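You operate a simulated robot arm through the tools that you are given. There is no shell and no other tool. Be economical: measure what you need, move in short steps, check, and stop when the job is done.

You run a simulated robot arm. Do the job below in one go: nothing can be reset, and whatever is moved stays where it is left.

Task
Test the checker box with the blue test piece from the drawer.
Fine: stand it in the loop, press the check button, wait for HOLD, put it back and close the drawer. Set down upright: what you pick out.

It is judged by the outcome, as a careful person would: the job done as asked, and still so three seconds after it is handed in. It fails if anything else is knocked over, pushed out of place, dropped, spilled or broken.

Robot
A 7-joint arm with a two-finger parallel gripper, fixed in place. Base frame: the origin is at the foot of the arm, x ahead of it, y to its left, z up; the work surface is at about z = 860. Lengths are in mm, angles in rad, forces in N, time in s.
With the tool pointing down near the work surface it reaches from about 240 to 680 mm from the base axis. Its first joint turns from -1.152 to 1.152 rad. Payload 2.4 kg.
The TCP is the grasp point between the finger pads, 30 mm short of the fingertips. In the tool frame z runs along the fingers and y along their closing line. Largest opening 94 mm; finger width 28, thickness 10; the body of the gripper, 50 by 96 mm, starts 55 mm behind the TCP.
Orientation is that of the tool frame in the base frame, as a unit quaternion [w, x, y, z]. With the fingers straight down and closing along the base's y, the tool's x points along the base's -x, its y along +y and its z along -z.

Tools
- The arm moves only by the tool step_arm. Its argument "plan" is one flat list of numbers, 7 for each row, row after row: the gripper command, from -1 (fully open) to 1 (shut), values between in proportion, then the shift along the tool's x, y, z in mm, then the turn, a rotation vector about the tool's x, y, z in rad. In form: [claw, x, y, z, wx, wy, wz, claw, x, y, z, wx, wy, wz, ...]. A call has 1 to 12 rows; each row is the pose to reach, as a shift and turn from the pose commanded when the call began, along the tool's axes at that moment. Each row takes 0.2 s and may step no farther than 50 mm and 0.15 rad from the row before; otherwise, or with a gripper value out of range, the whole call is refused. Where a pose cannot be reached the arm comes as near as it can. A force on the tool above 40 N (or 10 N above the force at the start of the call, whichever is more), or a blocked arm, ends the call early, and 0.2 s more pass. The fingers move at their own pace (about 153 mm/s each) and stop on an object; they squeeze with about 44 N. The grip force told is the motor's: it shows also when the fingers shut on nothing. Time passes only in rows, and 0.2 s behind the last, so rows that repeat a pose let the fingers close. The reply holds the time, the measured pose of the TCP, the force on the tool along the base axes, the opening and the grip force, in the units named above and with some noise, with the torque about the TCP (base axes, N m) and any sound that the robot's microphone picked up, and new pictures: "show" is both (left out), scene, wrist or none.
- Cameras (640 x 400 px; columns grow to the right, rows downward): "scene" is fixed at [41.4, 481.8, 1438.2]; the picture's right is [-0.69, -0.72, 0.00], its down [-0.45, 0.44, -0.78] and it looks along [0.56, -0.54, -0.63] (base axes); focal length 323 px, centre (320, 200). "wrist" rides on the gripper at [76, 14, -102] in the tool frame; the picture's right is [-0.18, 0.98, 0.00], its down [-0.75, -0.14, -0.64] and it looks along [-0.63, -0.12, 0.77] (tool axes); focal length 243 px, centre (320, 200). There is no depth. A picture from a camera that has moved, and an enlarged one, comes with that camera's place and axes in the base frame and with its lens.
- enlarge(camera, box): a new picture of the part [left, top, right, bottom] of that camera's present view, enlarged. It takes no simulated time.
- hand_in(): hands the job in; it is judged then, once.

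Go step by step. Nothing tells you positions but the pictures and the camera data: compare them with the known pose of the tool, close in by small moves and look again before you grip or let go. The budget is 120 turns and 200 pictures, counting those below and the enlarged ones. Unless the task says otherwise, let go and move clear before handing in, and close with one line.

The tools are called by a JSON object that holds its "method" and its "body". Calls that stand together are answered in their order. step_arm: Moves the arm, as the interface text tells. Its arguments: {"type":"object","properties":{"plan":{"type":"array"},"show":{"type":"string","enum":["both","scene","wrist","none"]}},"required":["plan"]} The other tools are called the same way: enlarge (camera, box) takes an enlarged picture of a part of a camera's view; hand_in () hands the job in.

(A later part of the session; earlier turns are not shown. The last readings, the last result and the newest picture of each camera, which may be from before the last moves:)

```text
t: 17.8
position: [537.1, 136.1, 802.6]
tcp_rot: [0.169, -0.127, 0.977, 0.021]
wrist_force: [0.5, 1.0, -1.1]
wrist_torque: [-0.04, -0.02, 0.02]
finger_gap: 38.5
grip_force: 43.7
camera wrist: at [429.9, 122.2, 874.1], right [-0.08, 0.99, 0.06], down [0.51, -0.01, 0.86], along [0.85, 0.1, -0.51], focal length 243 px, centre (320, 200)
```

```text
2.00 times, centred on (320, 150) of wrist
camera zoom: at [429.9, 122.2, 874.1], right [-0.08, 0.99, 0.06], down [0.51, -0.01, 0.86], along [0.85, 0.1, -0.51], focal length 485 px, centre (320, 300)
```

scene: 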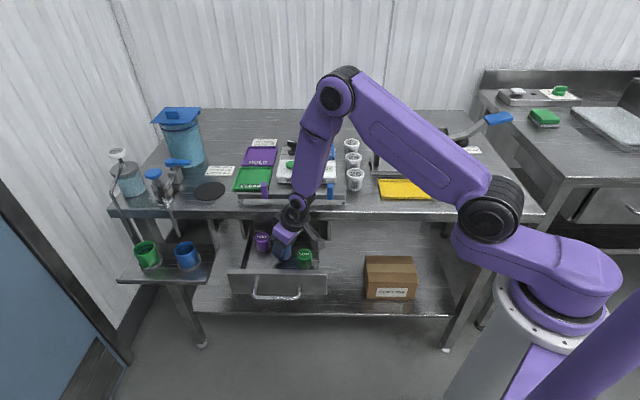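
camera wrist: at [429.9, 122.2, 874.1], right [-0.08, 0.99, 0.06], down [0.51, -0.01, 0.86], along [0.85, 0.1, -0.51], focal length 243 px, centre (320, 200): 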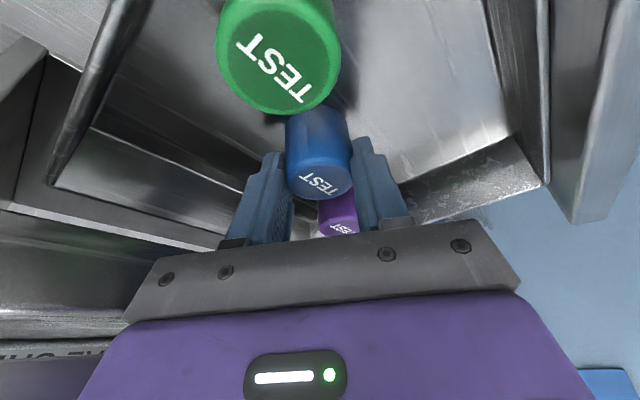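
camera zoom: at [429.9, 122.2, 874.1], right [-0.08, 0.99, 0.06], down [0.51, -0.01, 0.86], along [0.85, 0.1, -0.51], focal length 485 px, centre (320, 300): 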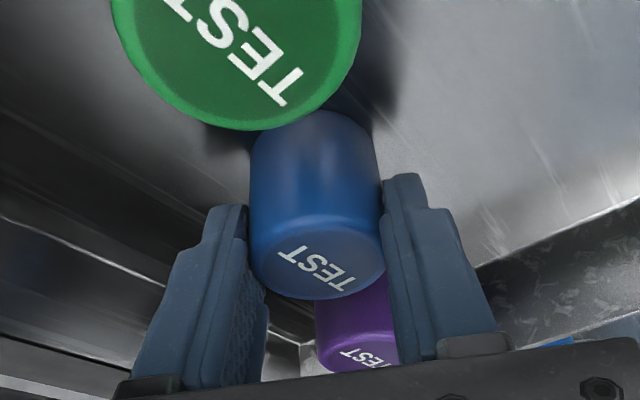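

Blue is gripped. I'll lift straight up.

{"method": "step_arm", "body": {"plan": [1, -3.3, 0, -9.4, 0, 0, 0, 1, -13.3, 0, -37.7, 0, 0, 0, 1, -26.6, 0, -75.4, 0, 0, 0, 1, -40, 0, -113, 0, 0, 0, 1, -53.3, 0, -151, 0, 0, 0, 1, -66.6, 0, -188.6, 0, 0, 0]}}

{"method": "enlarge", "body": {"camera": "wrist", "box": [160, 50, 480, 250]}}

{"method": "enlarge", "body": {"camera": "scene", "box": [220, 150, 350, 290]}}

```text
t: 19.2
position: [536.7, 135.8, 1003.9]
tcp_rot: [0.169, -0.127, 0.977, 0.021]
wrist_force: [0.2, -0.8, -0.7]
wrist_torque: [-0.03, 0.03, -0.01]
finger_gap: 38.5
grip_force: 44.3
camera wrist: at [431.2, 121.6, 1074.9], right [-0.08, 0.99, 0.06], down [0.51, -0.01, 0.86], along [0.85, 0.1, -0.51], focal length 243 px, centre (320, 200)
```

scene: 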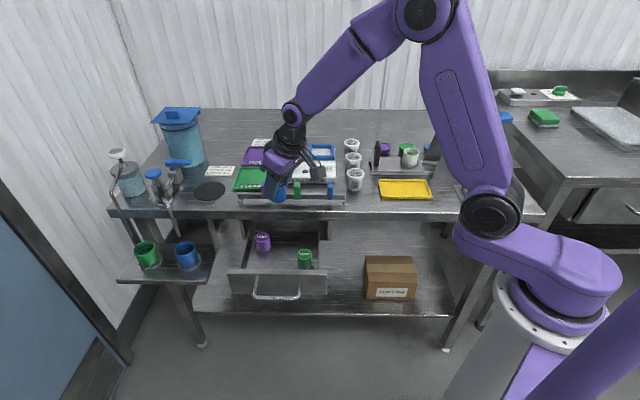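
wrist: 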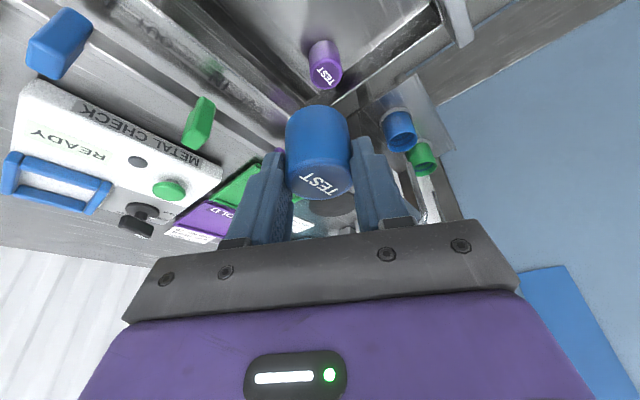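

```text
2.00 times, centred on (320, 150) of wrist
camera zoom: at [431.2, 121.6, 1074.9], right [-0.08, 0.99, 0.06], down [0.51, -0.01, 0.86], along [0.85, 0.1, -0.51], focal length 485 px, centre (320, 300)
```

zoom: 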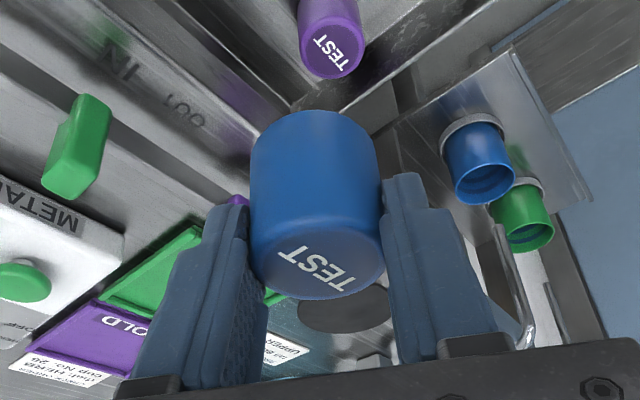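

```text
2.86 times, centred on (285, 220) of scene
camera zoom: at [41.4, 481.8, 1438.2], right [-0.69, -0.72, 0.0], down [-0.45, 0.44, -0.78], along [0.56, -0.54, -0.63], focal length 922 px, centre (420, 143)
```

zoom: 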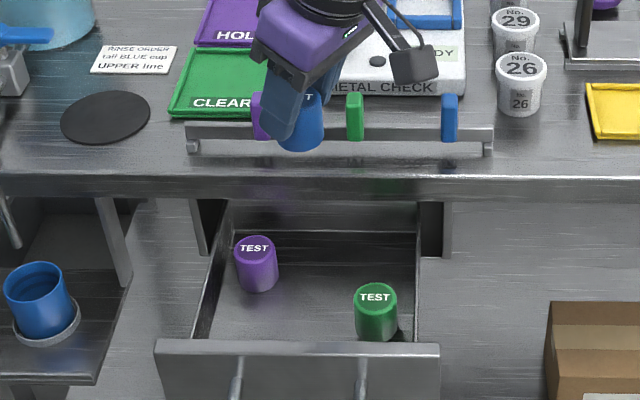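

Blue is held securely and nothing else moved. I'll carry it above the loop with the same tilt.

{"method": "step_arm", "body": {"plan": [1, -9, -36, -1, 0.0177, 0, 0.05, 1, -18, -71.5, 0, 0.0353, 0, 0.1, 1, -26, -107.3, 3, 0.053, 0, 0.15, 1, -34, -143, 7, 0.0707, 0, 0.2, 1, -42, -178.8, 12, 0.0883, 0, 0.25, 1, -50, -214.6, 18, 0.106, 0, 0.3, 1, -57, -250.4, 25, 0.1237, 0, 0.35, 1, -63, -286, 38, 0.1413, 0, 0.4, 1, -66.7, -321.9, 53.4, 0.159, 0, 0.45]}}

{"method": "enlarge", "body": {"camera": "wrist", "box": [160, 20, 480, 220]}}

{"method": "enlarge", "body": {"camera": "scene", "box": [270, 115, 370, 190]}}

```text
t: 21.2
position: [698.7, -153.4, 976.8]
tcp_rot: [0.17, 0.109, 0.979, -0.019]
wrist_force: [-0.4, 0.5, -1.0]
wrist_torque: [-0.02, -0.01, 0.0]
finger_gap: 38.3
grip_force: 44.1
camera wrist: at [597.8, -116.7, 1046.9], right [0.38, 0.92, 0.06], down [0.45, -0.25, 0.86], along [0.81, -0.3, -0.51], focal length 243 px, centre (320, 200)
```

scene: 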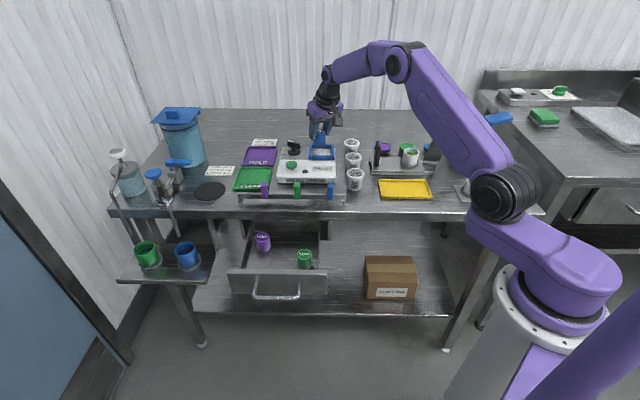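
wrist: 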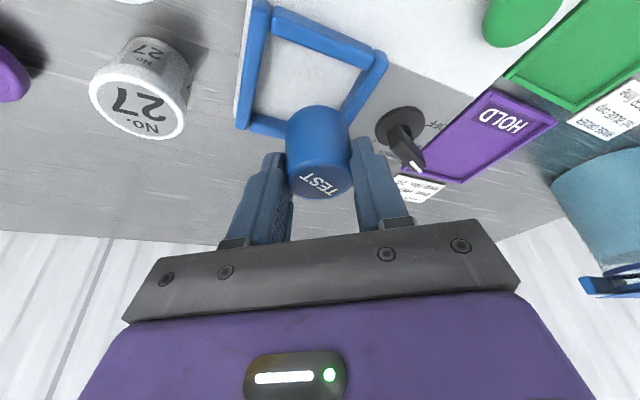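

```text
2.00 times, centred on (320, 120) of wrist
camera zoom: at [597.8, -116.7, 1046.9], right [0.38, 0.92, 0.06], down [0.45, -0.25, 0.86], along [0.81, -0.3, -0.51], focal length 485 px, centre (320, 360)
```

zoom: 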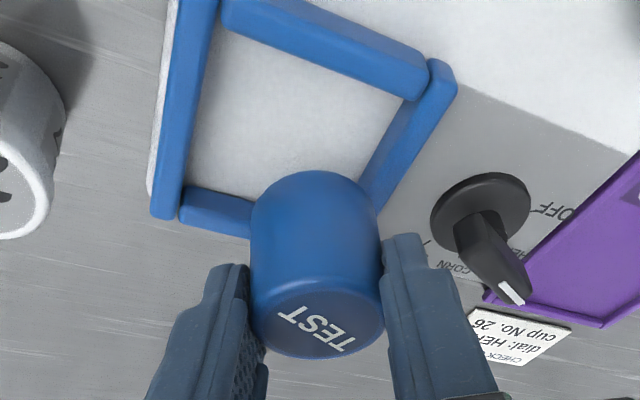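

```text
5.33 times, centred on (320, 152) of scene
camera zoom: at [41.4, 481.8, 1438.2], right [-0.69, -0.72, 0.0], down [-0.45, 0.44, -0.78], along [0.56, -0.54, -0.63], focal length 1721 px, centre (320, 453)
```

zoom: 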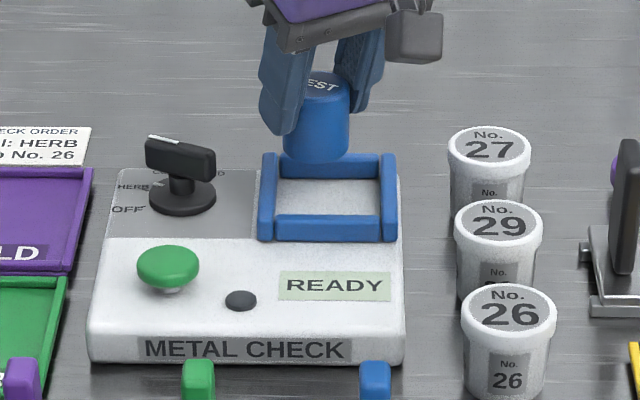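

The piece is about 6 mm off the loop centre in y. I'll correct that and descend most of the way.

{"method": "step_arm", "body": {"plan": [1, 0.7, -5.3, -0.2, 0, 0, 0, 1, 6, -5.3, 15, 0, 0, 0, 1, 11.4, -5.3, 30, 0, 0, 0]}}

{"method": "enlarge", "body": {"camera": "wrist", "box": [160, 20, 480, 220]}}

{"method": "enlarge", "body": {"camera": "scene", "box": [270, 115, 370, 190]}}

```text
t: 22.0
position: [694.0, -159.1, 943.9]
tcp_rot: [0.169, 0.109, 0.979, -0.019]
wrist_force: [0.1, -0.3, -1.0]
wrist_torque: [-0.05, 0.0, -0.01]
finger_gap: 38.6
grip_force: 43.8
camera wrist: at [593.7, -122.8, 1014.8], right [0.38, 0.92, 0.06], down [0.45, -0.25, 0.86], along [0.81, -0.3, -0.51], focal length 243 px, centre (320, 200)
```

scene: 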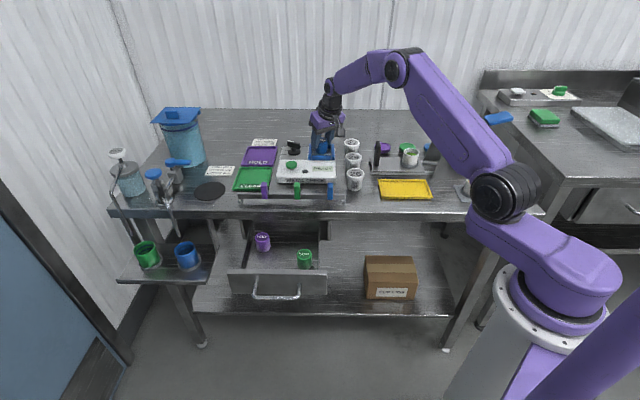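
wrist: 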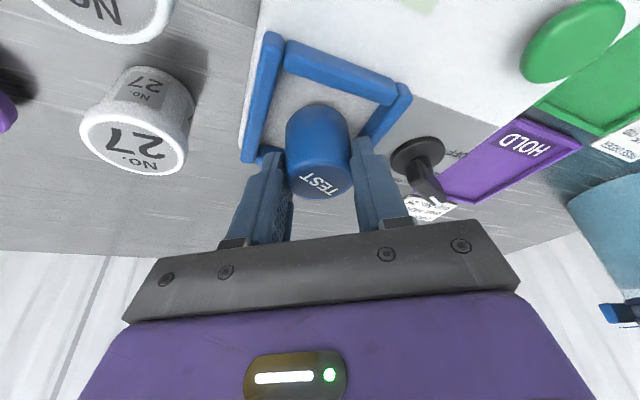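

```text
2.00 times, centred on (320, 120) of wrist
camera zoom: at [593.7, -122.8, 1014.8], right [0.38, 0.92, 0.06], down [0.45, -0.25, 0.86], along [0.81, -0.3, -0.51], focal length 485 px, centre (320, 360)
```

zoom: 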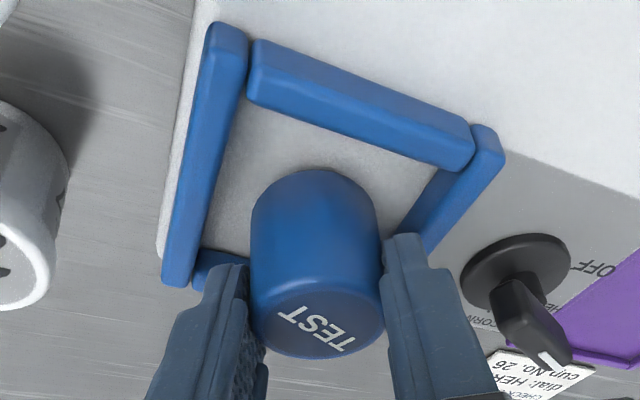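

```text
5.33 times, centred on (320, 152) of scene
camera zoom: at [41.4, 481.8, 1438.2], right [-0.69, -0.72, 0.0], down [-0.45, 0.44, -0.78], along [0.56, -0.54, -0.63], focal length 1721 px, centre (320, 453)
```

zoom: 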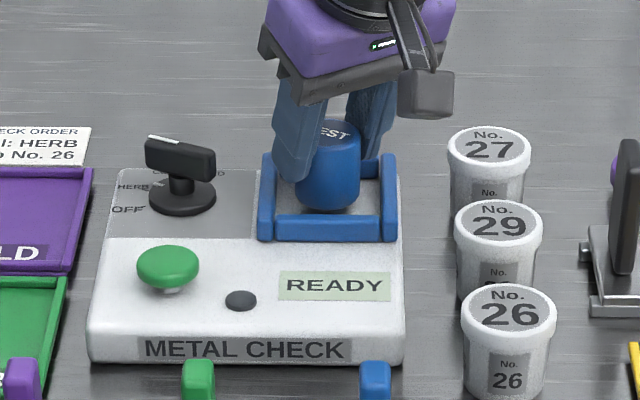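

The piece is inside the loop outline with a little more room at the front. I'll shift about 4 mm forward and lower 6 mm more.

{"method": "step_arm", "body": {"plan": [1, 3.3, 2.1, -1.1, 0, 0, 0, 1, 4.3, 2.1, 1.7, 0, 0, 0, 1, 5.3, 2.1, 4.5, 0, 0, 0], "show": "none"}}

{"method": "enlarge", "body": {"camera": "scene", "box": [290, 135, 350, 180]}}

{"method": "enlarge", "body": {"camera": "wrist", "box": [220, 20, 440, 220]}}

```text
t: 22.8
position: [692.4, -156.2, 938.5]
tcp_rot: [0.169, 0.108, 0.979, -0.019]
wrist_force: [0.6, 0.0, -1.1]
wrist_torque: [-0.01, 0.01, 0.0]
finger_gap: 38.4
grip_force: 44.0
```

```text
8.89 times, centred on (320, 158) of scene
camera zoom: at [41.4, 481.8, 1438.2], right [-0.69, -0.72, 0.0], down [-0.45, 0.44, -0.78], along [0.56, -0.54, -0.63], focal length 2869 px, centre (320, 578)
```

zoom: 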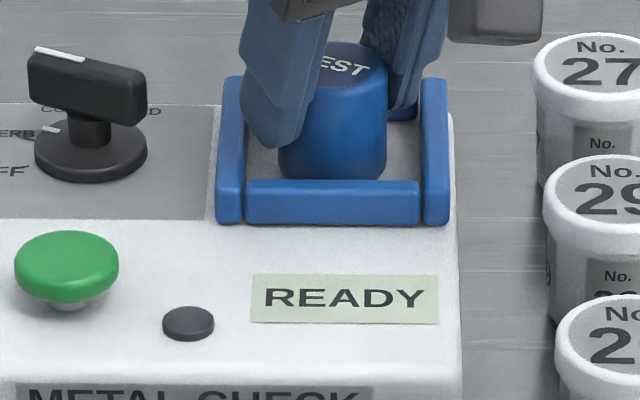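

```text
2.00 times, centred on (330, 120) of wrist
camera zoom: at [591.2, -120.3, 1008.2], right [0.38, 0.92, 0.06], down [0.45, -0.25, 0.86], along [0.81, -0.3, -0.51], focal length 485 px, centre (300, 360)
```

zoom: 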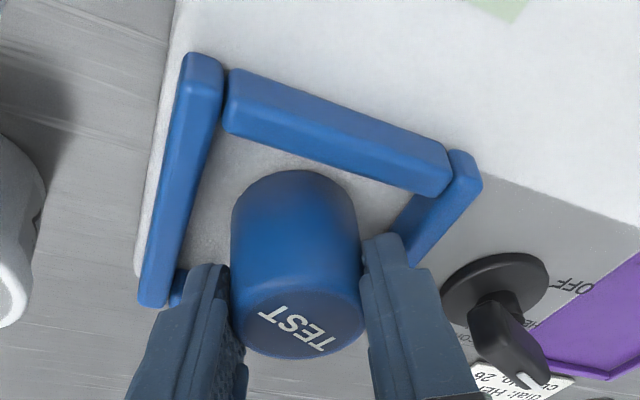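

Not touching yet. I'll shift 2.5 mm toward the front and keep lowering in small steps.

{"method": "step_arm", "body": {"plan": [1, 2.9, 1.5, -0.1, 0, 0, 0, 1, 3.6, 1.5, 1.7, 0, 0, 0, 1, 4.3, 1.5, 3.6, 0, 0, 0], "show": "none"}}

{"method": "enlarge", "body": {"camera": "scene", "box": [290, 135, 350, 180]}}

```text
t: 23.6
position: [689.6, -154.4, 935.1]
tcp_rot: [0.173, 0.108, 0.979, -0.019]
wrist_force: [-4.5, 1.8, 17.5]
wrist_torque: [0.14, 0.28, 0.0]
finger_gap: 38.4
grip_force: 44.1
```

```text
8.89 times, centred on (320, 158) of scene
camera zoom: at [40.8, 481.9, 1438.2], right [-0.69, -0.72, 0.0], down [-0.45, 0.44, -0.78], along [0.56, -0.54, -0.63], focal length 2869 px, centre (320, 578)
```

zoom: 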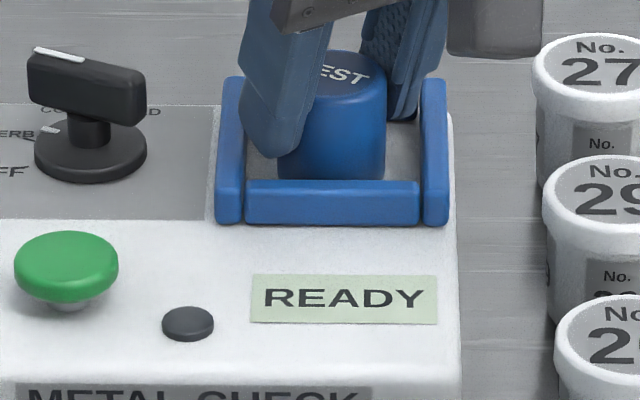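

Contact at 17 N is centred under the TCP, so the piece is standing on the loop floor. I'll open a little and check that it stays.

{"method": "step_arm", "body": {"plan": [0.12, -0.3, 0, -0.9, 0, 0, 0, 0.04, -0.5, 0, -1.4, 0, 0, 0, 0.02, -0.5, 0, -1.4, 0, 0, 0], "show": "none"}}

{"method": "enlarge", "body": {"camera": "wrist", "box": [220, 20, 440, 220]}}

{"method": "enlarge", "body": {"camera": "scene", "box": [290, 135, 350, 180]}}

```text
t: 24.4
position: [688.2, -154.5, 934.1]
tcp_rot: [0.17, 0.108, 0.979, -0.019]
wrist_force: [0.6, 0.7, 0.2]
wrist_torque: [0.09, -0.05, -0.01]
finger_gap: 45.6
grip_force: 0.1
```

```text
2.00 times, centred on (330, 120) of wrist
camera zoom: at [588.4, -118.3, 1004.6], right [0.38, 0.92, 0.06], down [0.45, -0.25, 0.86], along [0.81, -0.3, -0.51], focal length 485 px, centre (300, 360)
```

zoom: 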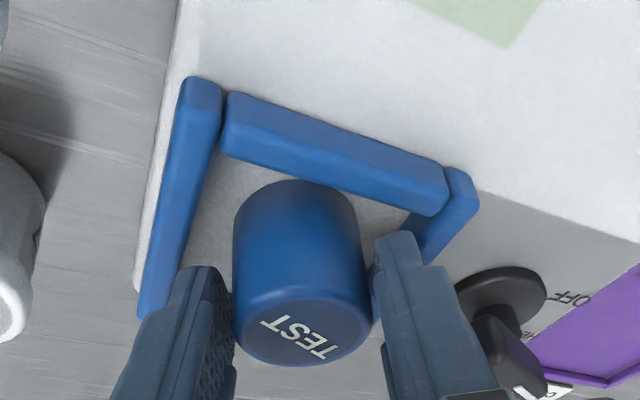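

```text
8.89 times, centred on (320, 158) of scene
camera zoom: at [41.4, 481.8, 1438.2], right [-0.69, -0.72, 0.0], down [-0.45, 0.44, -0.78], along [0.56, -0.54, -0.63], focal length 2869 px, centre (320, 578)
```

zoom: 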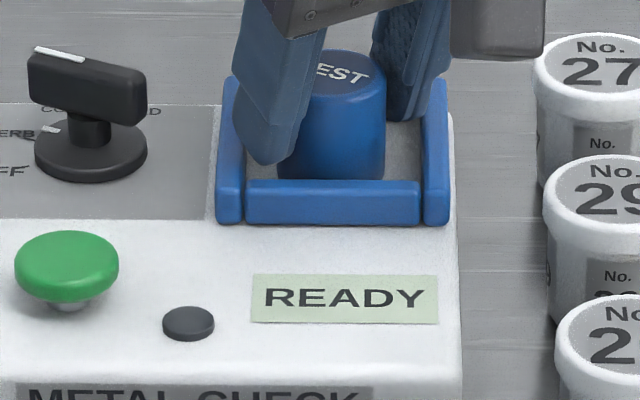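

Blue is released and standing upright in the loop. I'll back straight up.

{"method": "step_arm", "body": {"plan": [0.02, -3.3, 0, -9.4, 0, 0, 0, 0.02, -10, 0, -28, 0, 0, 0, 0.02, -20, 0, -56.6, 0, 0, 0, 0.1, -30, 0, -85, 0, 0, 0]}}

{"method": "enlarge", "body": {"camera": "scene", "box": [270, 115, 370, 190]}}

{"method": "enlarge", "body": {"camera": "wrist", "box": [220, 0, 640, 200]}}

```text
t: 25.4
position: [687.2, -153.5, 1024.6]
tcp_rot: [0.169, 0.108, 0.979, -0.018]
wrist_force: [0.4, 1.0, 0.0]
wrist_torque: [0.01, 0.05, 0.0]
finger_gap: 42.0
grip_force: 0.1
camera wrist: at [587.0, -117.2, 1095.1], right [0.38, 0.92, 0.06], down [0.45, -0.25, 0.86], along [0.81, -0.3, -0.51], focal length 243 px, centre (320, 200)
```

scene: 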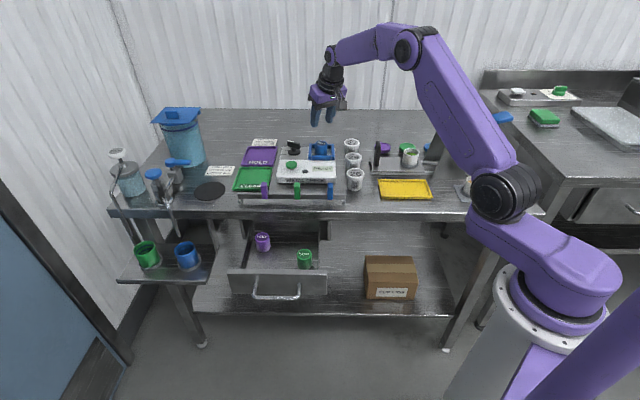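
wrist: 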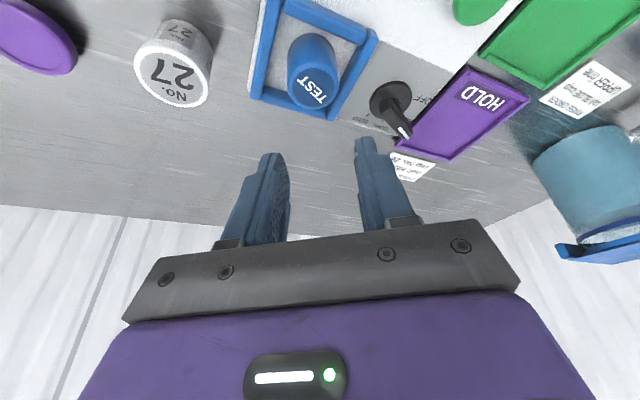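

```text
5.33 times, centred on (320, 152) of scene
camera zoom: at [41.4, 481.8, 1438.2], right [-0.69, -0.72, 0.0], down [-0.45, 0.44, -0.78], along [0.56, -0.54, -0.63], focal length 1721 px, centre (320, 453)
```

zoom: 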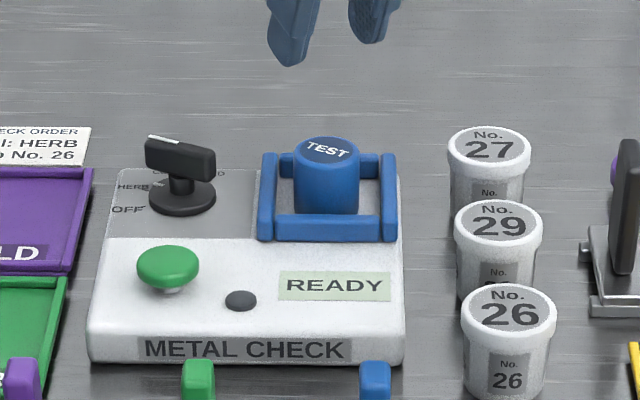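

```text
1.52 times, centred on (430, 100) of wrist
camera zoom: at [587.0, -117.2, 1095.1], right [0.38, 0.92, 0.06], down [0.45, -0.25, 0.86], along [0.81, -0.3, -0.51], focal length 370 px, centre (152, 352)
```

zoom: 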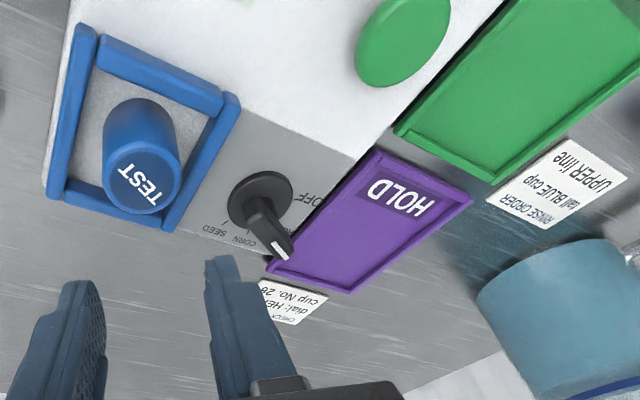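

The dial is on HERB and blue stands well inside the loop. I put the button top at about (697, -31, 906), so I'll close the fingers and move above it.

{"method": "step_arm", "body": {"plan": [0.5, 5.6, 30.5, 4.6, 0, 0, 0, 1, 11.2, 61, 9.3, 0, 0, 0, 1, 16.8, 91.6, 14, 0, 0, 0, 1, 22.4, 122.2, 18.6, 0, 0, 0]}}

{"method": "enlarge", "body": {"camera": "wrist", "box": [200, 20, 440, 220]}}

{"method": "enlarge", "body": {"camera": "scene", "box": [270, 115, 370, 190]}}

```text
t: 26.4
position: [700.7, -30.6, 998.6]
tcp_rot: [0.169, 0.109, 0.979, -0.019]
wrist_force: [-1.2, -0.3, 0.6]
wrist_torque: [0.05, -0.02, 0.0]
finger_gap: 0.0
grip_force: 33.5
camera wrist: at [600.4, 5.1, 1069.6], right [0.38, 0.92, 0.06], down [0.45, -0.25, 0.86], along [0.81, -0.3, -0.51], focal length 243 px, centre (320, 200)
```

scene: 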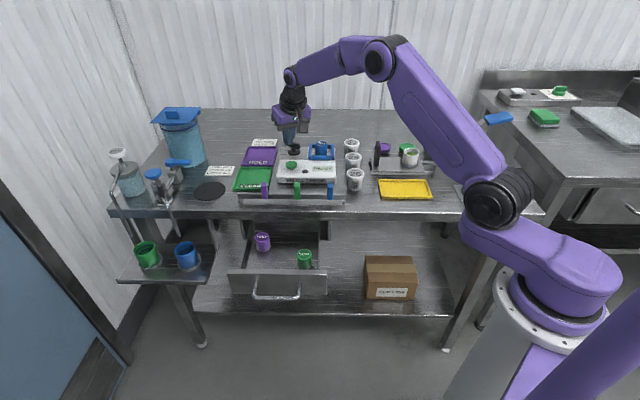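
wrist: 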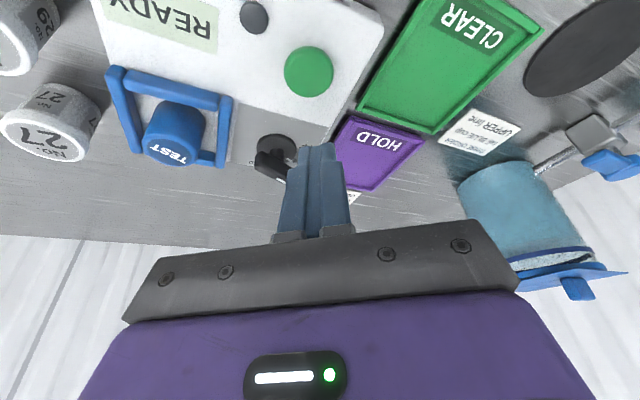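

```text
2.00 times, centred on (320, 120) of wrist
camera zoom: at [600.4, 5.1, 1069.6], right [0.38, 0.92, 0.06], down [0.45, -0.25, 0.86], along [0.81, -0.3, -0.51], focal length 485 px, centre (320, 360)
```

zoom: 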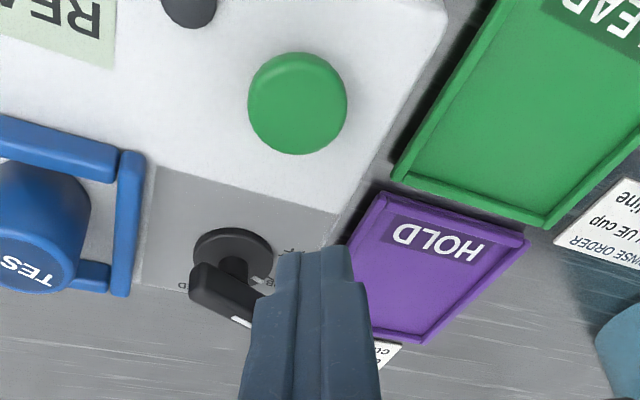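

```text
5.33 times, centred on (320, 152) of scene
camera zoom: at [41.4, 481.8, 1438.2], right [-0.69, -0.72, 0.0], down [-0.45, 0.44, -0.78], along [0.56, -0.54, -0.63], focal length 1721 px, centre (320, 453)
```

zoom: 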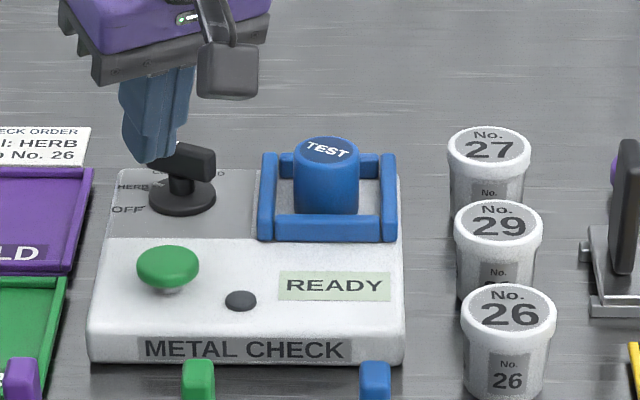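

The button centre refines to about (693, -30). I'll descend to just above it and check alignment.

{"method": "step_arm", "body": {"plan": [1, 10, -0.8, 24, 0, 0, 0, 1, 20.8, -0.8, 48.9, 0, 0, 0], "show": "none"}}

{"method": "enlarge", "body": {"camera": "wrist", "box": [200, 20, 440, 220]}}

{"method": "enlarge", "body": {"camera": "scene", "box": [270, 115, 370, 190]}}

```text
t: 27.0
position: [698.4, -33.3, 945.3]
tcp_rot: [0.17, 0.108, 0.979, -0.018]
wrist_force: [0.9, 0.6, -0.1]
wrist_torque: [0.0, -0.02, 0.02]
finger_gap: 0.0
grip_force: 33.2
```

```text
2.00 times, centred on (320, 120) of wrist
camera zoom: at [598.4, 4.5, 1016.0], right [0.38, 0.92, 0.06], down [0.45, -0.25, 0.86], along [0.81, -0.3, -0.51], focal length 485 px, centre (320, 360)
```

zoom: 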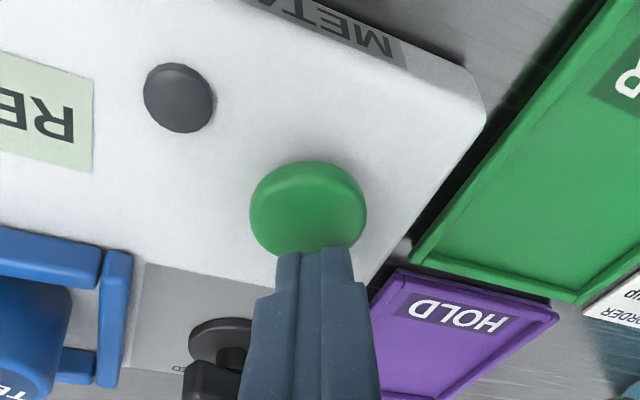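

```text
5.33 times, centred on (320, 152) of scene
camera zoom: at [41.4, 481.8, 1438.2], right [-0.69, -0.72, 0.0], down [-0.45, 0.44, -0.78], along [0.56, -0.54, -0.63], focal length 1721 px, centre (320, 453)
```

zoom: 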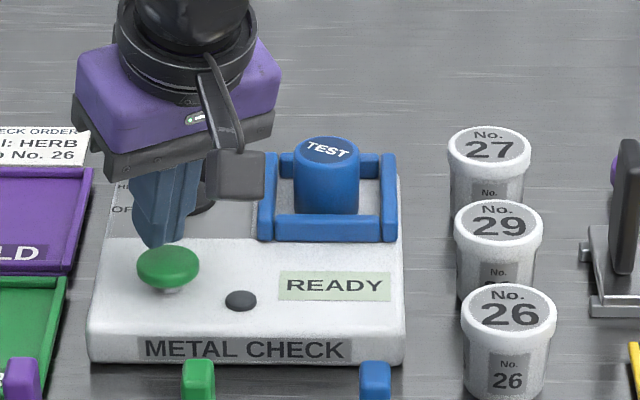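

The tip needs about 4 mm toward the front. I'll correct that and press down in small steps.

{"method": "step_arm", "body": {"plan": [1, 4.2, 1.5, -1.5, 0, 0, 0, 1, 6.2, 1.5, 4.1, 0, 0, 0, 1, 7.5, 1.5, 7.9, 0, 0, 0], "show": "none"}}

{"method": "enlarge", "body": {"camera": "scene", "box": [270, 115, 370, 190]}}

```text
t: 27.8
position: [694.0, -28.4, 936.6]
tcp_rot: [0.17, 0.108, 0.979, -0.019]
wrist_force: [0.4, 0.6, 1.8]
wrist_torque: [0.02, -0.03, -0.02]
finger_gap: 0.0
grip_force: 33.3
```

```text
5.33 times, centred on (320, 152) of scene
camera zoom: at [41.3, 481.8, 1438.2], right [-0.69, -0.72, 0.0], down [-0.45, 0.44, -0.78], along [0.56, -0.54, -0.63], focal length 1721 px, centre (320, 453)
```

zoom: 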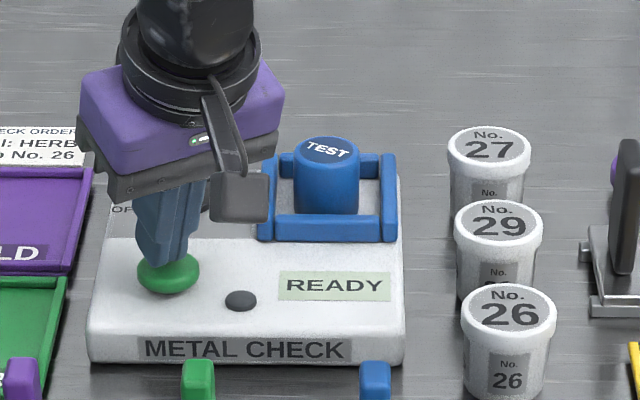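

The tip is touching the button, so I'll press further down and watch the display.

{"method": "step_arm", "body": {"plan": [1, 0.7, 0, 1.9, 0, 0, 0, 1, 1.3, 0, 3.8, 0, 0, 0, 1, 2, 0, 5.7, 0, 0, 0], "show": "none"}}

{"method": "enlarge", "body": {"camera": "scene", "box": [270, 115, 370, 190]}}

```text
t: 28.6
position: [694.4, -30.0, 931.7]
tcp_rot: [0.171, 0.108, 0.979, -0.019]
wrist_force: [-6.1, -0.2, 15.3]
wrist_torque: [0.0, 0.25, -0.01]
finger_gap: 0.0
grip_force: 33.2
heard: click
```

```text
5.33 times, centred on (320, 152) of scene
camera zoom: at [40.8, 481.8, 1438.2], right [-0.69, -0.72, 0.0], down [-0.45, 0.44, -0.78], along [0.56, -0.54, -0.63], focal length 1721 px, centre (320, 453)
```

zoom: 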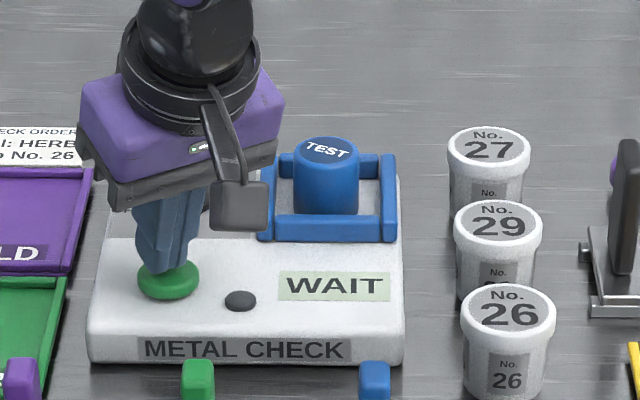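

The button clicked and the display shows WAIT. I'll lift off the button and wait.

{"method": "step_arm", "body": {"plan": [1, -4, 0, -11, 0, 0, 0, 1, -10, 0, -28, 0, 0, 0, 1, -23, 0, -66, 0, 0, 0, 1, -23, 0, -66, 0, 0, 0, 1, -23, 0, -66, 0, 0, 0, 1, -23, 0, -66, 0, 0, 0, 1, -23, 0, -66, 0, 0, 0, 1, -23, 0, -66, 0, 0, 0], "show": "none"}}

{"method": "enlarge", "body": {"camera": "scene", "box": [270, 115, 370, 190]}}

```text
t: 30.4
position: [692.9, -29.9, 1000.1]
tcp_rot: [0.169, 0.107, 0.98, -0.018]
wrist_force: [0.2, -0.7, 0.3]
wrist_torque: [-0.01, 0.0, 0.03]
finger_gap: 0.1
grip_force: 33.0
```

```text
5.33 times, centred on (320, 152) of scene
camera zoom: at [41.4, 481.8, 1438.2], right [-0.69, -0.72, 0.0], down [-0.45, 0.44, -0.78], along [0.56, -0.54, -0.63], focal length 1721 px, centre (320, 453)
```

zoom: 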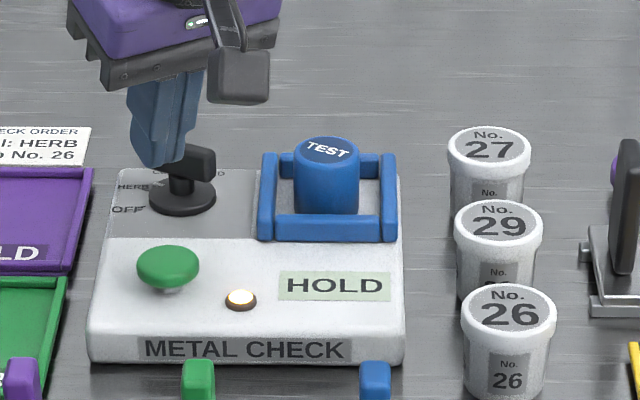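

The display shows HOLD. I'll go back above the blue piece with the fingers slightly open.

{"method": "step_arm", "body": {"plan": [1, -12, -15, -8, 0, 0, 0, 0.5, -18, -50, -11, 0, 0, 0, 0.1, -24, -86, -11, 0, 0, 0, -0.02, -29.1, -122.4, -11, 0, 0, 0, -0.02, -29.1, -122.4, -11, 0, 0, 0], "show": "none"}}

{"method": "enlarge", "body": {"camera": "wrist", "box": [200, 20, 440, 220]}}

```text
t: 31.6
position: [689.4, -155.6, 1021.3]
tcp_rot: [0.169, 0.109, 0.979, -0.019]
wrist_force: [-1.0, -0.3, -0.8]
wrist_torque: [0.01, 0.02, -0.01]
finger_gap: 48.0
grip_force: 0.1
```

```text
2.00 times, centred on (320, 120) of wrist
camera zoom: at [589.4, -119.0, 1091.6], right [0.38, 0.92, 0.06], down [0.45, -0.25, 0.86], along [0.81, -0.3, -0.51], focal length 485 px, centre (320, 360)
```

zoom: 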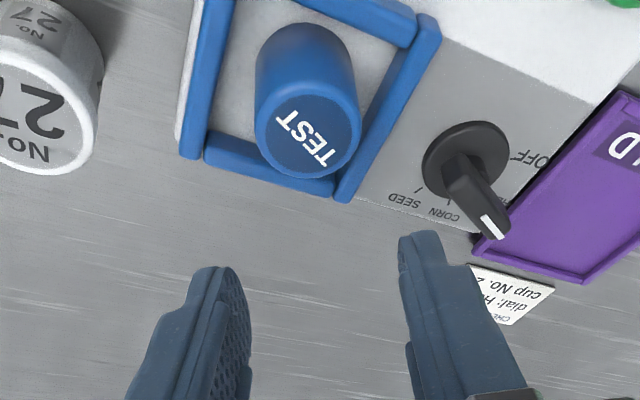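

Blue is directly below. I'll descend in two stages, first to about 20 mm above grip height.

{"method": "step_arm", "body": {"plan": [-0.02, 11, 0.9, 30, 0, 0, 0, -0.02, 22.3, 0.9, 61, 0, 0, 0], "show": "none"}}

{"method": "enlarge", "body": {"camera": "wrist", "box": [200, 20, 440, 220]}}

{"method": "enlarge", "body": {"camera": "scene", "box": [290, 135, 350, 180]}}

```text
t: 32.2
position: [690.6, -154.8, 953.8]
tcp_rot: [0.171, 0.108, 0.979, -0.019]
wrist_force: [-0.8, -0.5, -0.3]
wrist_torque: [0.0, -0.01, 0.0]
finger_gap: 47.7
grip_force: 0.0
```

```text
2.00 times, centred on (320, 120) of wrist
camera zoom: at [590.4, -118.2, 1025.6], right [0.38, 0.92, 0.06], down [0.45, -0.25, 0.86], along [0.81, -0.3, -0.51], focal length 485 px, centre (320, 360)
```

zoom: 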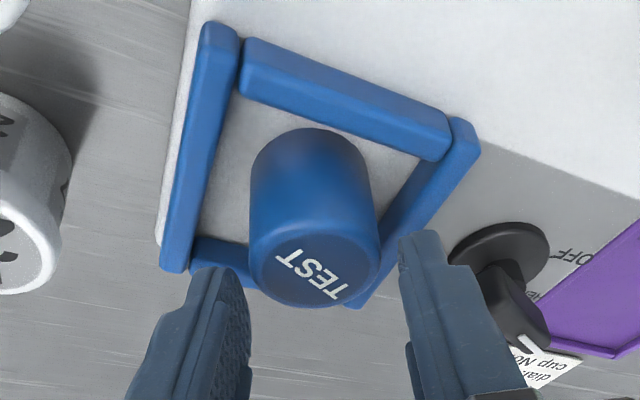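

```text
8.89 times, centred on (320, 158) of scene
camera zoom: at [41.4, 481.8, 1438.2], right [-0.69, -0.72, 0.0], down [-0.45, 0.44, -0.78], along [0.56, -0.54, -0.63], focal length 2869 px, centre (320, 578)
```

zoom: 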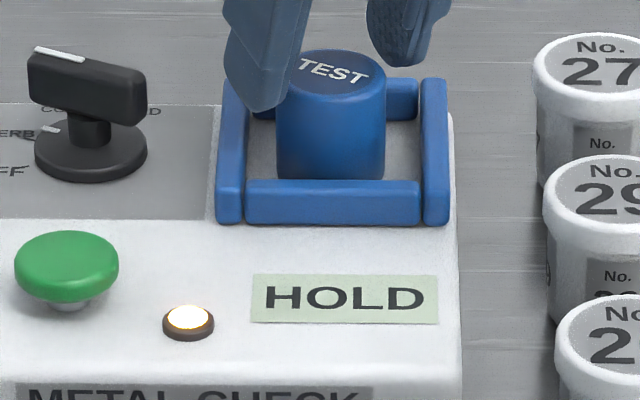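

Alignment is good. I'll make the final descent and grip.

{"method": "step_arm", "body": {"plan": [-0.02, 4, 0, 8.6, 0, 0, 0, -0.02, 7.7, 0, 17.2, 0, 0, 0, -0.02, 7.7, 0, 17.2, 0, 0, 0, 0.3, 7.7, 0, 17.2, 0, 0, 0, 1, 7.7, 0, 17.2, 0, 0, 0, 1, 7.7, 0, 17.2, 0, 0, 0], "show": "none"}}

{"method": "enlarge", "body": {"camera": "scene", "box": [290, 135, 350, 180]}}

{"method": "enlarge", "body": {"camera": "wrist", "box": [200, 20, 440, 220]}}

```text
t: 33.6
position: [688.5, -154.5, 937.2]
tcp_rot: [0.171, 0.109, 0.979, -0.02]
wrist_force: [1.0, -0.3, 4.9]
wrist_torque: [-0.02, -0.15, 0.01]
finger_gap: 38.5
grip_force: 44.3
```

```text
8.89 times, centred on (320, 158) of scene
camera zoom: at [41.3, 481.8, 1438.2], right [-0.69, -0.72, 0.0], down [-0.45, 0.44, -0.78], along [0.56, -0.54, -0.63], focal length 2869 px, centre (320, 578)
```

zoom: 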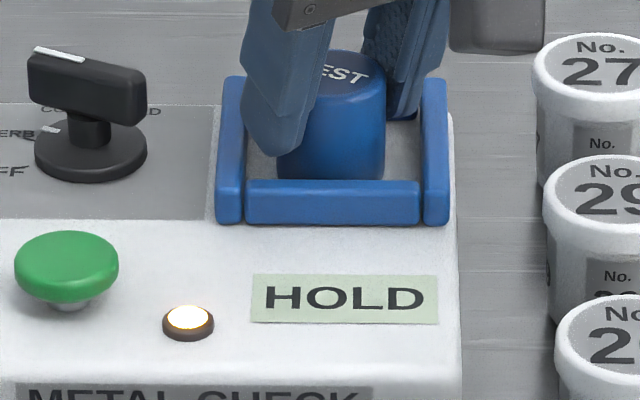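

```text
2.00 times, centred on (320, 120) of wrist
camera zoom: at [588.1, -118.0, 1006.9], right [0.38, 0.92, 0.06], down [0.45, -0.25, 0.86], along [0.81, -0.3, -0.51], focal length 485 px, centre (320, 360)
```

zoom: 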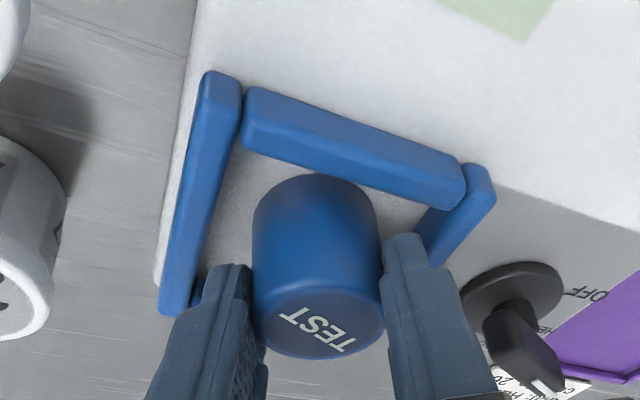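

Blue is gripped just as before. I'll lift it clear of the loop.

{"method": "step_arm", "body": {"plan": [1, -3.3, 0, -9.4, 0, 0, 0, 1, -13.3, 0, -37.7, 0, 0, 0, 1, -23.3, 0, -66, 0, 0, 0], "show": "scene"}}

```text
t: 34.4
position: [686.6, -152.7, 1006.4]
tcp_rot: [0.17, 0.108, 0.979, -0.019]
wrist_force: [-1.3, -0.5, -0.8]
wrist_torque: [0.03, -0.02, -0.02]
finger_gap: 38.4
grip_force: 44.2
```

scene: 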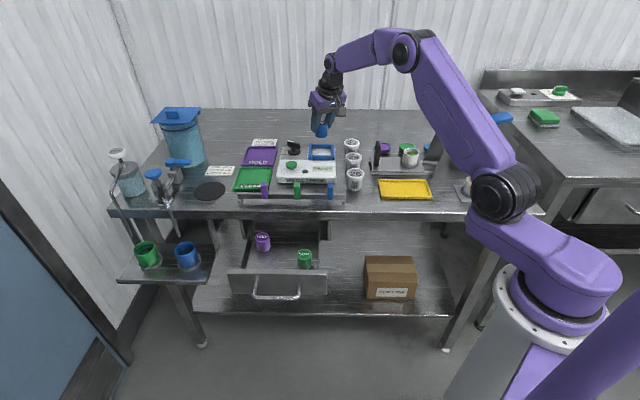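

The carry path back to the drawer is clear. I'm moving to hover above blue's original spot.

{"method": "step_arm", "body": {"plan": [1, 24.8, 30.9, -8.8, -0.0199, 0, -0.0562, 1, 49.6, 61.9, -17.5, -0.0398, 0, -0.1125, 1, 74.4, 92.8, -26.3, -0.0596, 0, -0.1688, 1, 99.2, 123.7, -35.1, -0.0795, 0, -0.225, 1, 124, 154.7, -43.9, -0.0994, 0, -0.281, 1, 148.9, 185.6, -52.6, -0.119, 0, -0.3375, 1, 173.7, 216.6, -61.4, -0.139, 0, -0.394, 1, 198.5, 247.5, -70.2, -0.159, 0, -0.45, 1, 198.5, 247.5, -70.2, -0.159, 0, -0.45], "show": "scene"}}

{"method": "enlarge", "body": {"camera": "wrist", "box": [160, 0, 480, 200]}}

```text
t: 36.4
position: [536.2, 139.7, 1006.7]
tcp_rot: [0.169, -0.126, 0.977, 0.021]
wrist_force: [0.3, -0.6, -0.7]
wrist_torque: [-0.02, 0.02, 0.04]
finger_gap: 38.2
grip_force: 44.2
```

scene: 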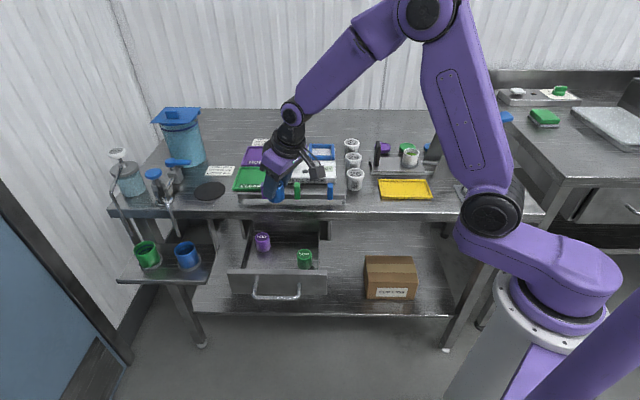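

```text
2.00 times, centred on (320, 100) of wrist
camera zoom: at [430.2, 124.5, 1077.5], right [-0.08, 0.99, 0.06], down [0.51, -0.01, 0.86], along [0.85, 0.1, -0.51], focal length 485 px, centre (320, 400)
```

zoom: 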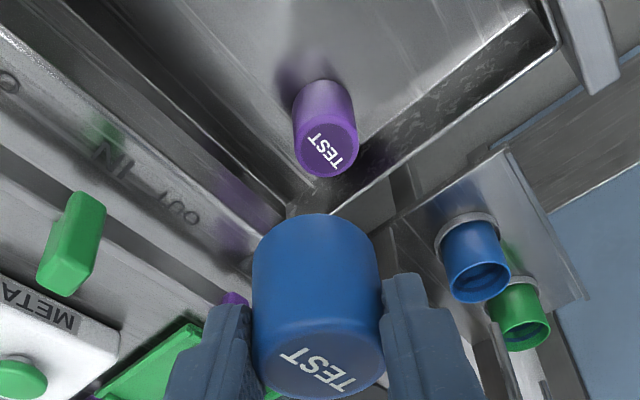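

I'll descend vertically toward the drawer floor, stopping about 20 mm short to check.

{"method": "step_arm", "body": {"plan": [1, 12.2, -3.8, 34.3, 0, 0, 0, 1, 24.3, -3.8, 68.6, 0, 0, 0, 1, 36.5, -3.8, 103, 0, 0, 0, 1, 48.6, -3.8, 137.3, 0, 0, 0, 1, 60.8, -3.8, 171.6, 0, 0, 0], "show": "none"}}

{"method": "enlarge", "body": {"camera": "scene", "box": [220, 190, 350, 290]}}

{"method": "enlarge", "body": {"camera": "wrist", "box": [160, 50, 480, 250]}}

```text
t: 37.6
position: [538.4, 133.1, 823.4]
tcp_rot: [0.169, -0.126, 0.977, 0.021]
wrist_force: [-0.6, 0.1, -0.6]
wrist_torque: [-0.02, 0.03, -0.01]
finger_gap: 38.3
grip_force: 44.2
```

```text
4.00 times, centred on (285, 240) of scene
camera zoom: at [41.4, 481.8, 1438.2], right [-0.69, -0.72, 0.0], down [-0.45, 0.44, -0.78], along [0.56, -0.54, -0.63], focal length 1291 px, centre (460, 40)
```

zoom: 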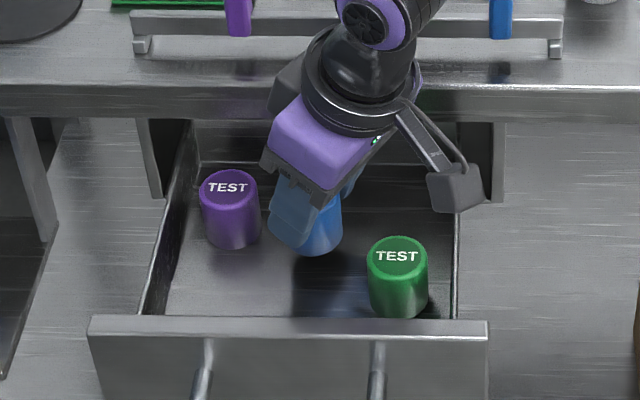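

```text
2.00 times, centred on (320, 150) of wrist
camera zoom: at [431.9, 118.5, 894.6], right [-0.08, 0.99, 0.06], down [0.51, -0.01, 0.86], along [0.85, 0.1, -0.51], focal length 485 px, centre (320, 300)
```

zoom: 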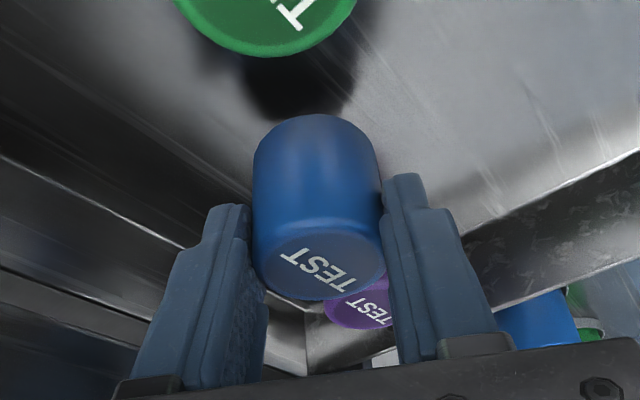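

The position matches the original spot. I'll lower gently until contact.

{"method": "step_arm", "body": {"plan": [1, 3, 3.2, 8, 0, 0, 0, 1, 6.2, 3.2, 16.9, 0, 0, 0, 1, 6.9, 3.2, 18.8, 0, 0, 0], "show": "none"}}

```text
t: 38.4
position: [536.6, 134.0, 804.3]
tcp_rot: [0.171, -0.125, 0.977, 0.021]
wrist_force: [-2.2, -3.4, 9.6]
wrist_torque: [-0.04, 0.05, -0.02]
finger_gap: 38.4
grip_force: 44.3
```

Contact with about 10 N upward means the piece is on the drawer floor. I'll open the fingers and check.

{"method": "step_arm", "body": {"plan": [0.12, 0, 0, 0, 0, 0, 0, 0, 0, 0, 0, 0, 0, 0, -0.25, 0, 0, 0, 0, 0, 0, -0.25, 0, 0, 0, 0, 0, 0], "show": "none"}}

{"method": "enlarge", "body": {"camera": "wrist", "box": [160, 50, 480, 250]}}

```text
t: 39.4
position: [535.8, 134.0, 803.4]
tcp_rot: [0.169, -0.127, 0.977, 0.02]
wrist_force: [0.5, -1.1, 0.8]
wrist_torque: [-0.03, 0.02, 0.04]
finger_gap: 58.9
grip_force: 0.0
```

```text
2.00 times, centred on (320, 150) of wrist
camera zoom: at [430.6, 120.2, 874.6], right [-0.08, 0.99, 0.06], down [0.51, -0.01, 0.86], along [0.85, 0.1, -0.51], focal length 485 px, centre (320, 300)
```

zoom: 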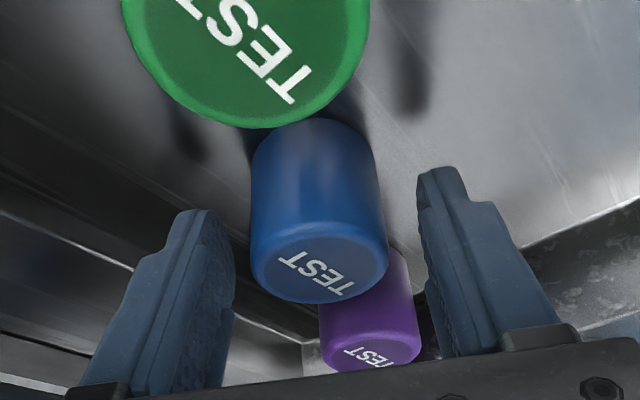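

Blue stands upright in the drawer. I'll lift straight out.

{"method": "step_arm", "body": {"plan": [-0.25, -6, 0, -18, 0, 0, 0, -0.25, -20, 0, -56, 0, 0, 0, -0.25, -33, 0, -94, 0, 0, 0, 0, -46, 0, -131, 0, 0, 0, 0.5, -57, 0, -162, 0, 0, 0], "show": "scene"}}

{"method": "enlarge", "body": {"camera": "scene", "box": [220, 200, 350, 300]}}

```text
t: 40.6
position: [535.9, 134.8, 974.9]
tcp_rot: [0.168, -0.126, 0.977, 0.02]
wrist_force: [-1.0, 0.1, -0.4]
wrist_torque: [0.02, 0.0, -0.02]
finger_gap: 23.4
grip_force: 0.0
```

scene: 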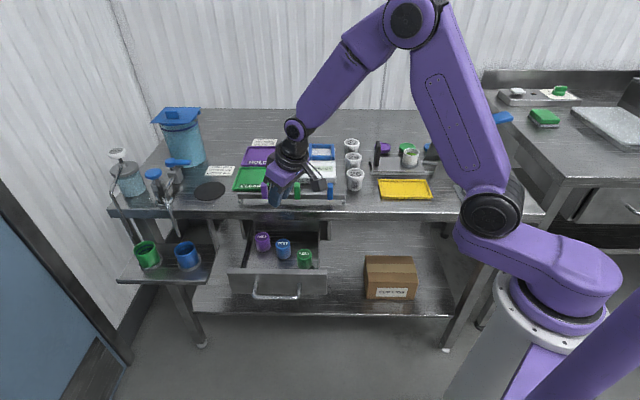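

```text
4.00 times, centred on (285, 250) of scene
camera zoom: at [41.4, 481.8, 1438.2], right [-0.69, -0.72, 0.0], down [-0.45, 0.44, -0.78], along [0.56, -0.54, -0.63], focal length 1291 px, centre (460, 0)
```

zoom: 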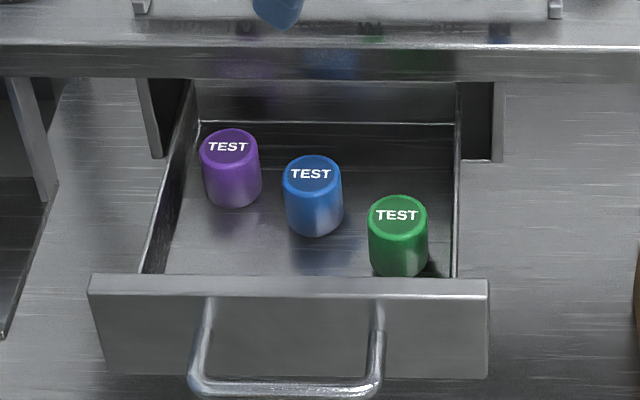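

Everything in the drawer is upright. To close it I'll go to the outside of the handle, levelling the tool on the way and keeping high.

{"method": "step_arm", "body": {"plan": [1, 16, 29.6, -5.7, 0, 0.0567, 0, 1, 32.1, 59.2, -11.3, 0, 0.113, 0, 1, 48.2, 88.9, -17, 0, 0.17, 0, 1, 64.3, 118.5, -22.7, 0, 0.227, 0, 1, 80.3, 148, -28.3, 0, 0.283, 0, 1, 96.4, 177.7, -34, 0, 0.34, 0], "show": "none"}}

{"method": "step_arm", "body": {"plan": [1, 0, 0, 10, 0.04, -0.011, -0.111, 1, 0, 0, 20, 0.08, -0.022, -0.222, 1, 0, 0, 30, 0.12, -0.034, -0.334, 1, 0, 0, 40, 0.16, -0.045, -0.445, 1, 0, 0, 50, 0.2, -0.056, -0.556]}}

```text
t: 42.0
position: [392.8, 280.4, 974.5]
tcp_rot: [0.002, -0.128, 0.992, -0.001]
wrist_force: [-0.9, -0.1, -0.1]
wrist_torque: [0.01, 0.02, 0.01]
finger_gap: 0.0
grip_force: 33.1
```

```text
t: 43.2
position: [391.3, 280.3, 923.7]
tcp_rot: [0.042, -0.395, 0.913, -0.095]
wrist_force: [0.2, -0.4, 1.0]
wrist_torque: [-0.01, 0.01, 0.0]
finger_gap: 0.2
grip_force: 33.3
camera wrist: at [314.3, 248.6, 1021.7], right [-0.58, 0.79, -0.2], down [0.52, 0.55, 0.66], along [0.63, 0.27, -0.73], focal length 243 px, centre (320, 200)
```

scene: 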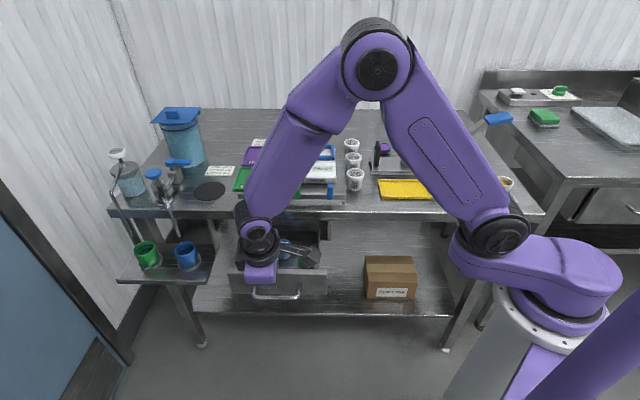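
wrist: 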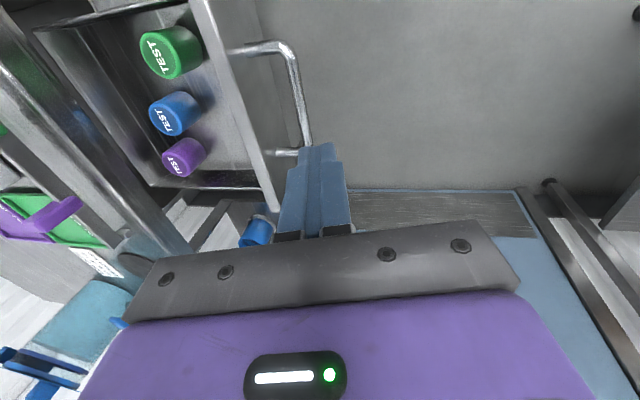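

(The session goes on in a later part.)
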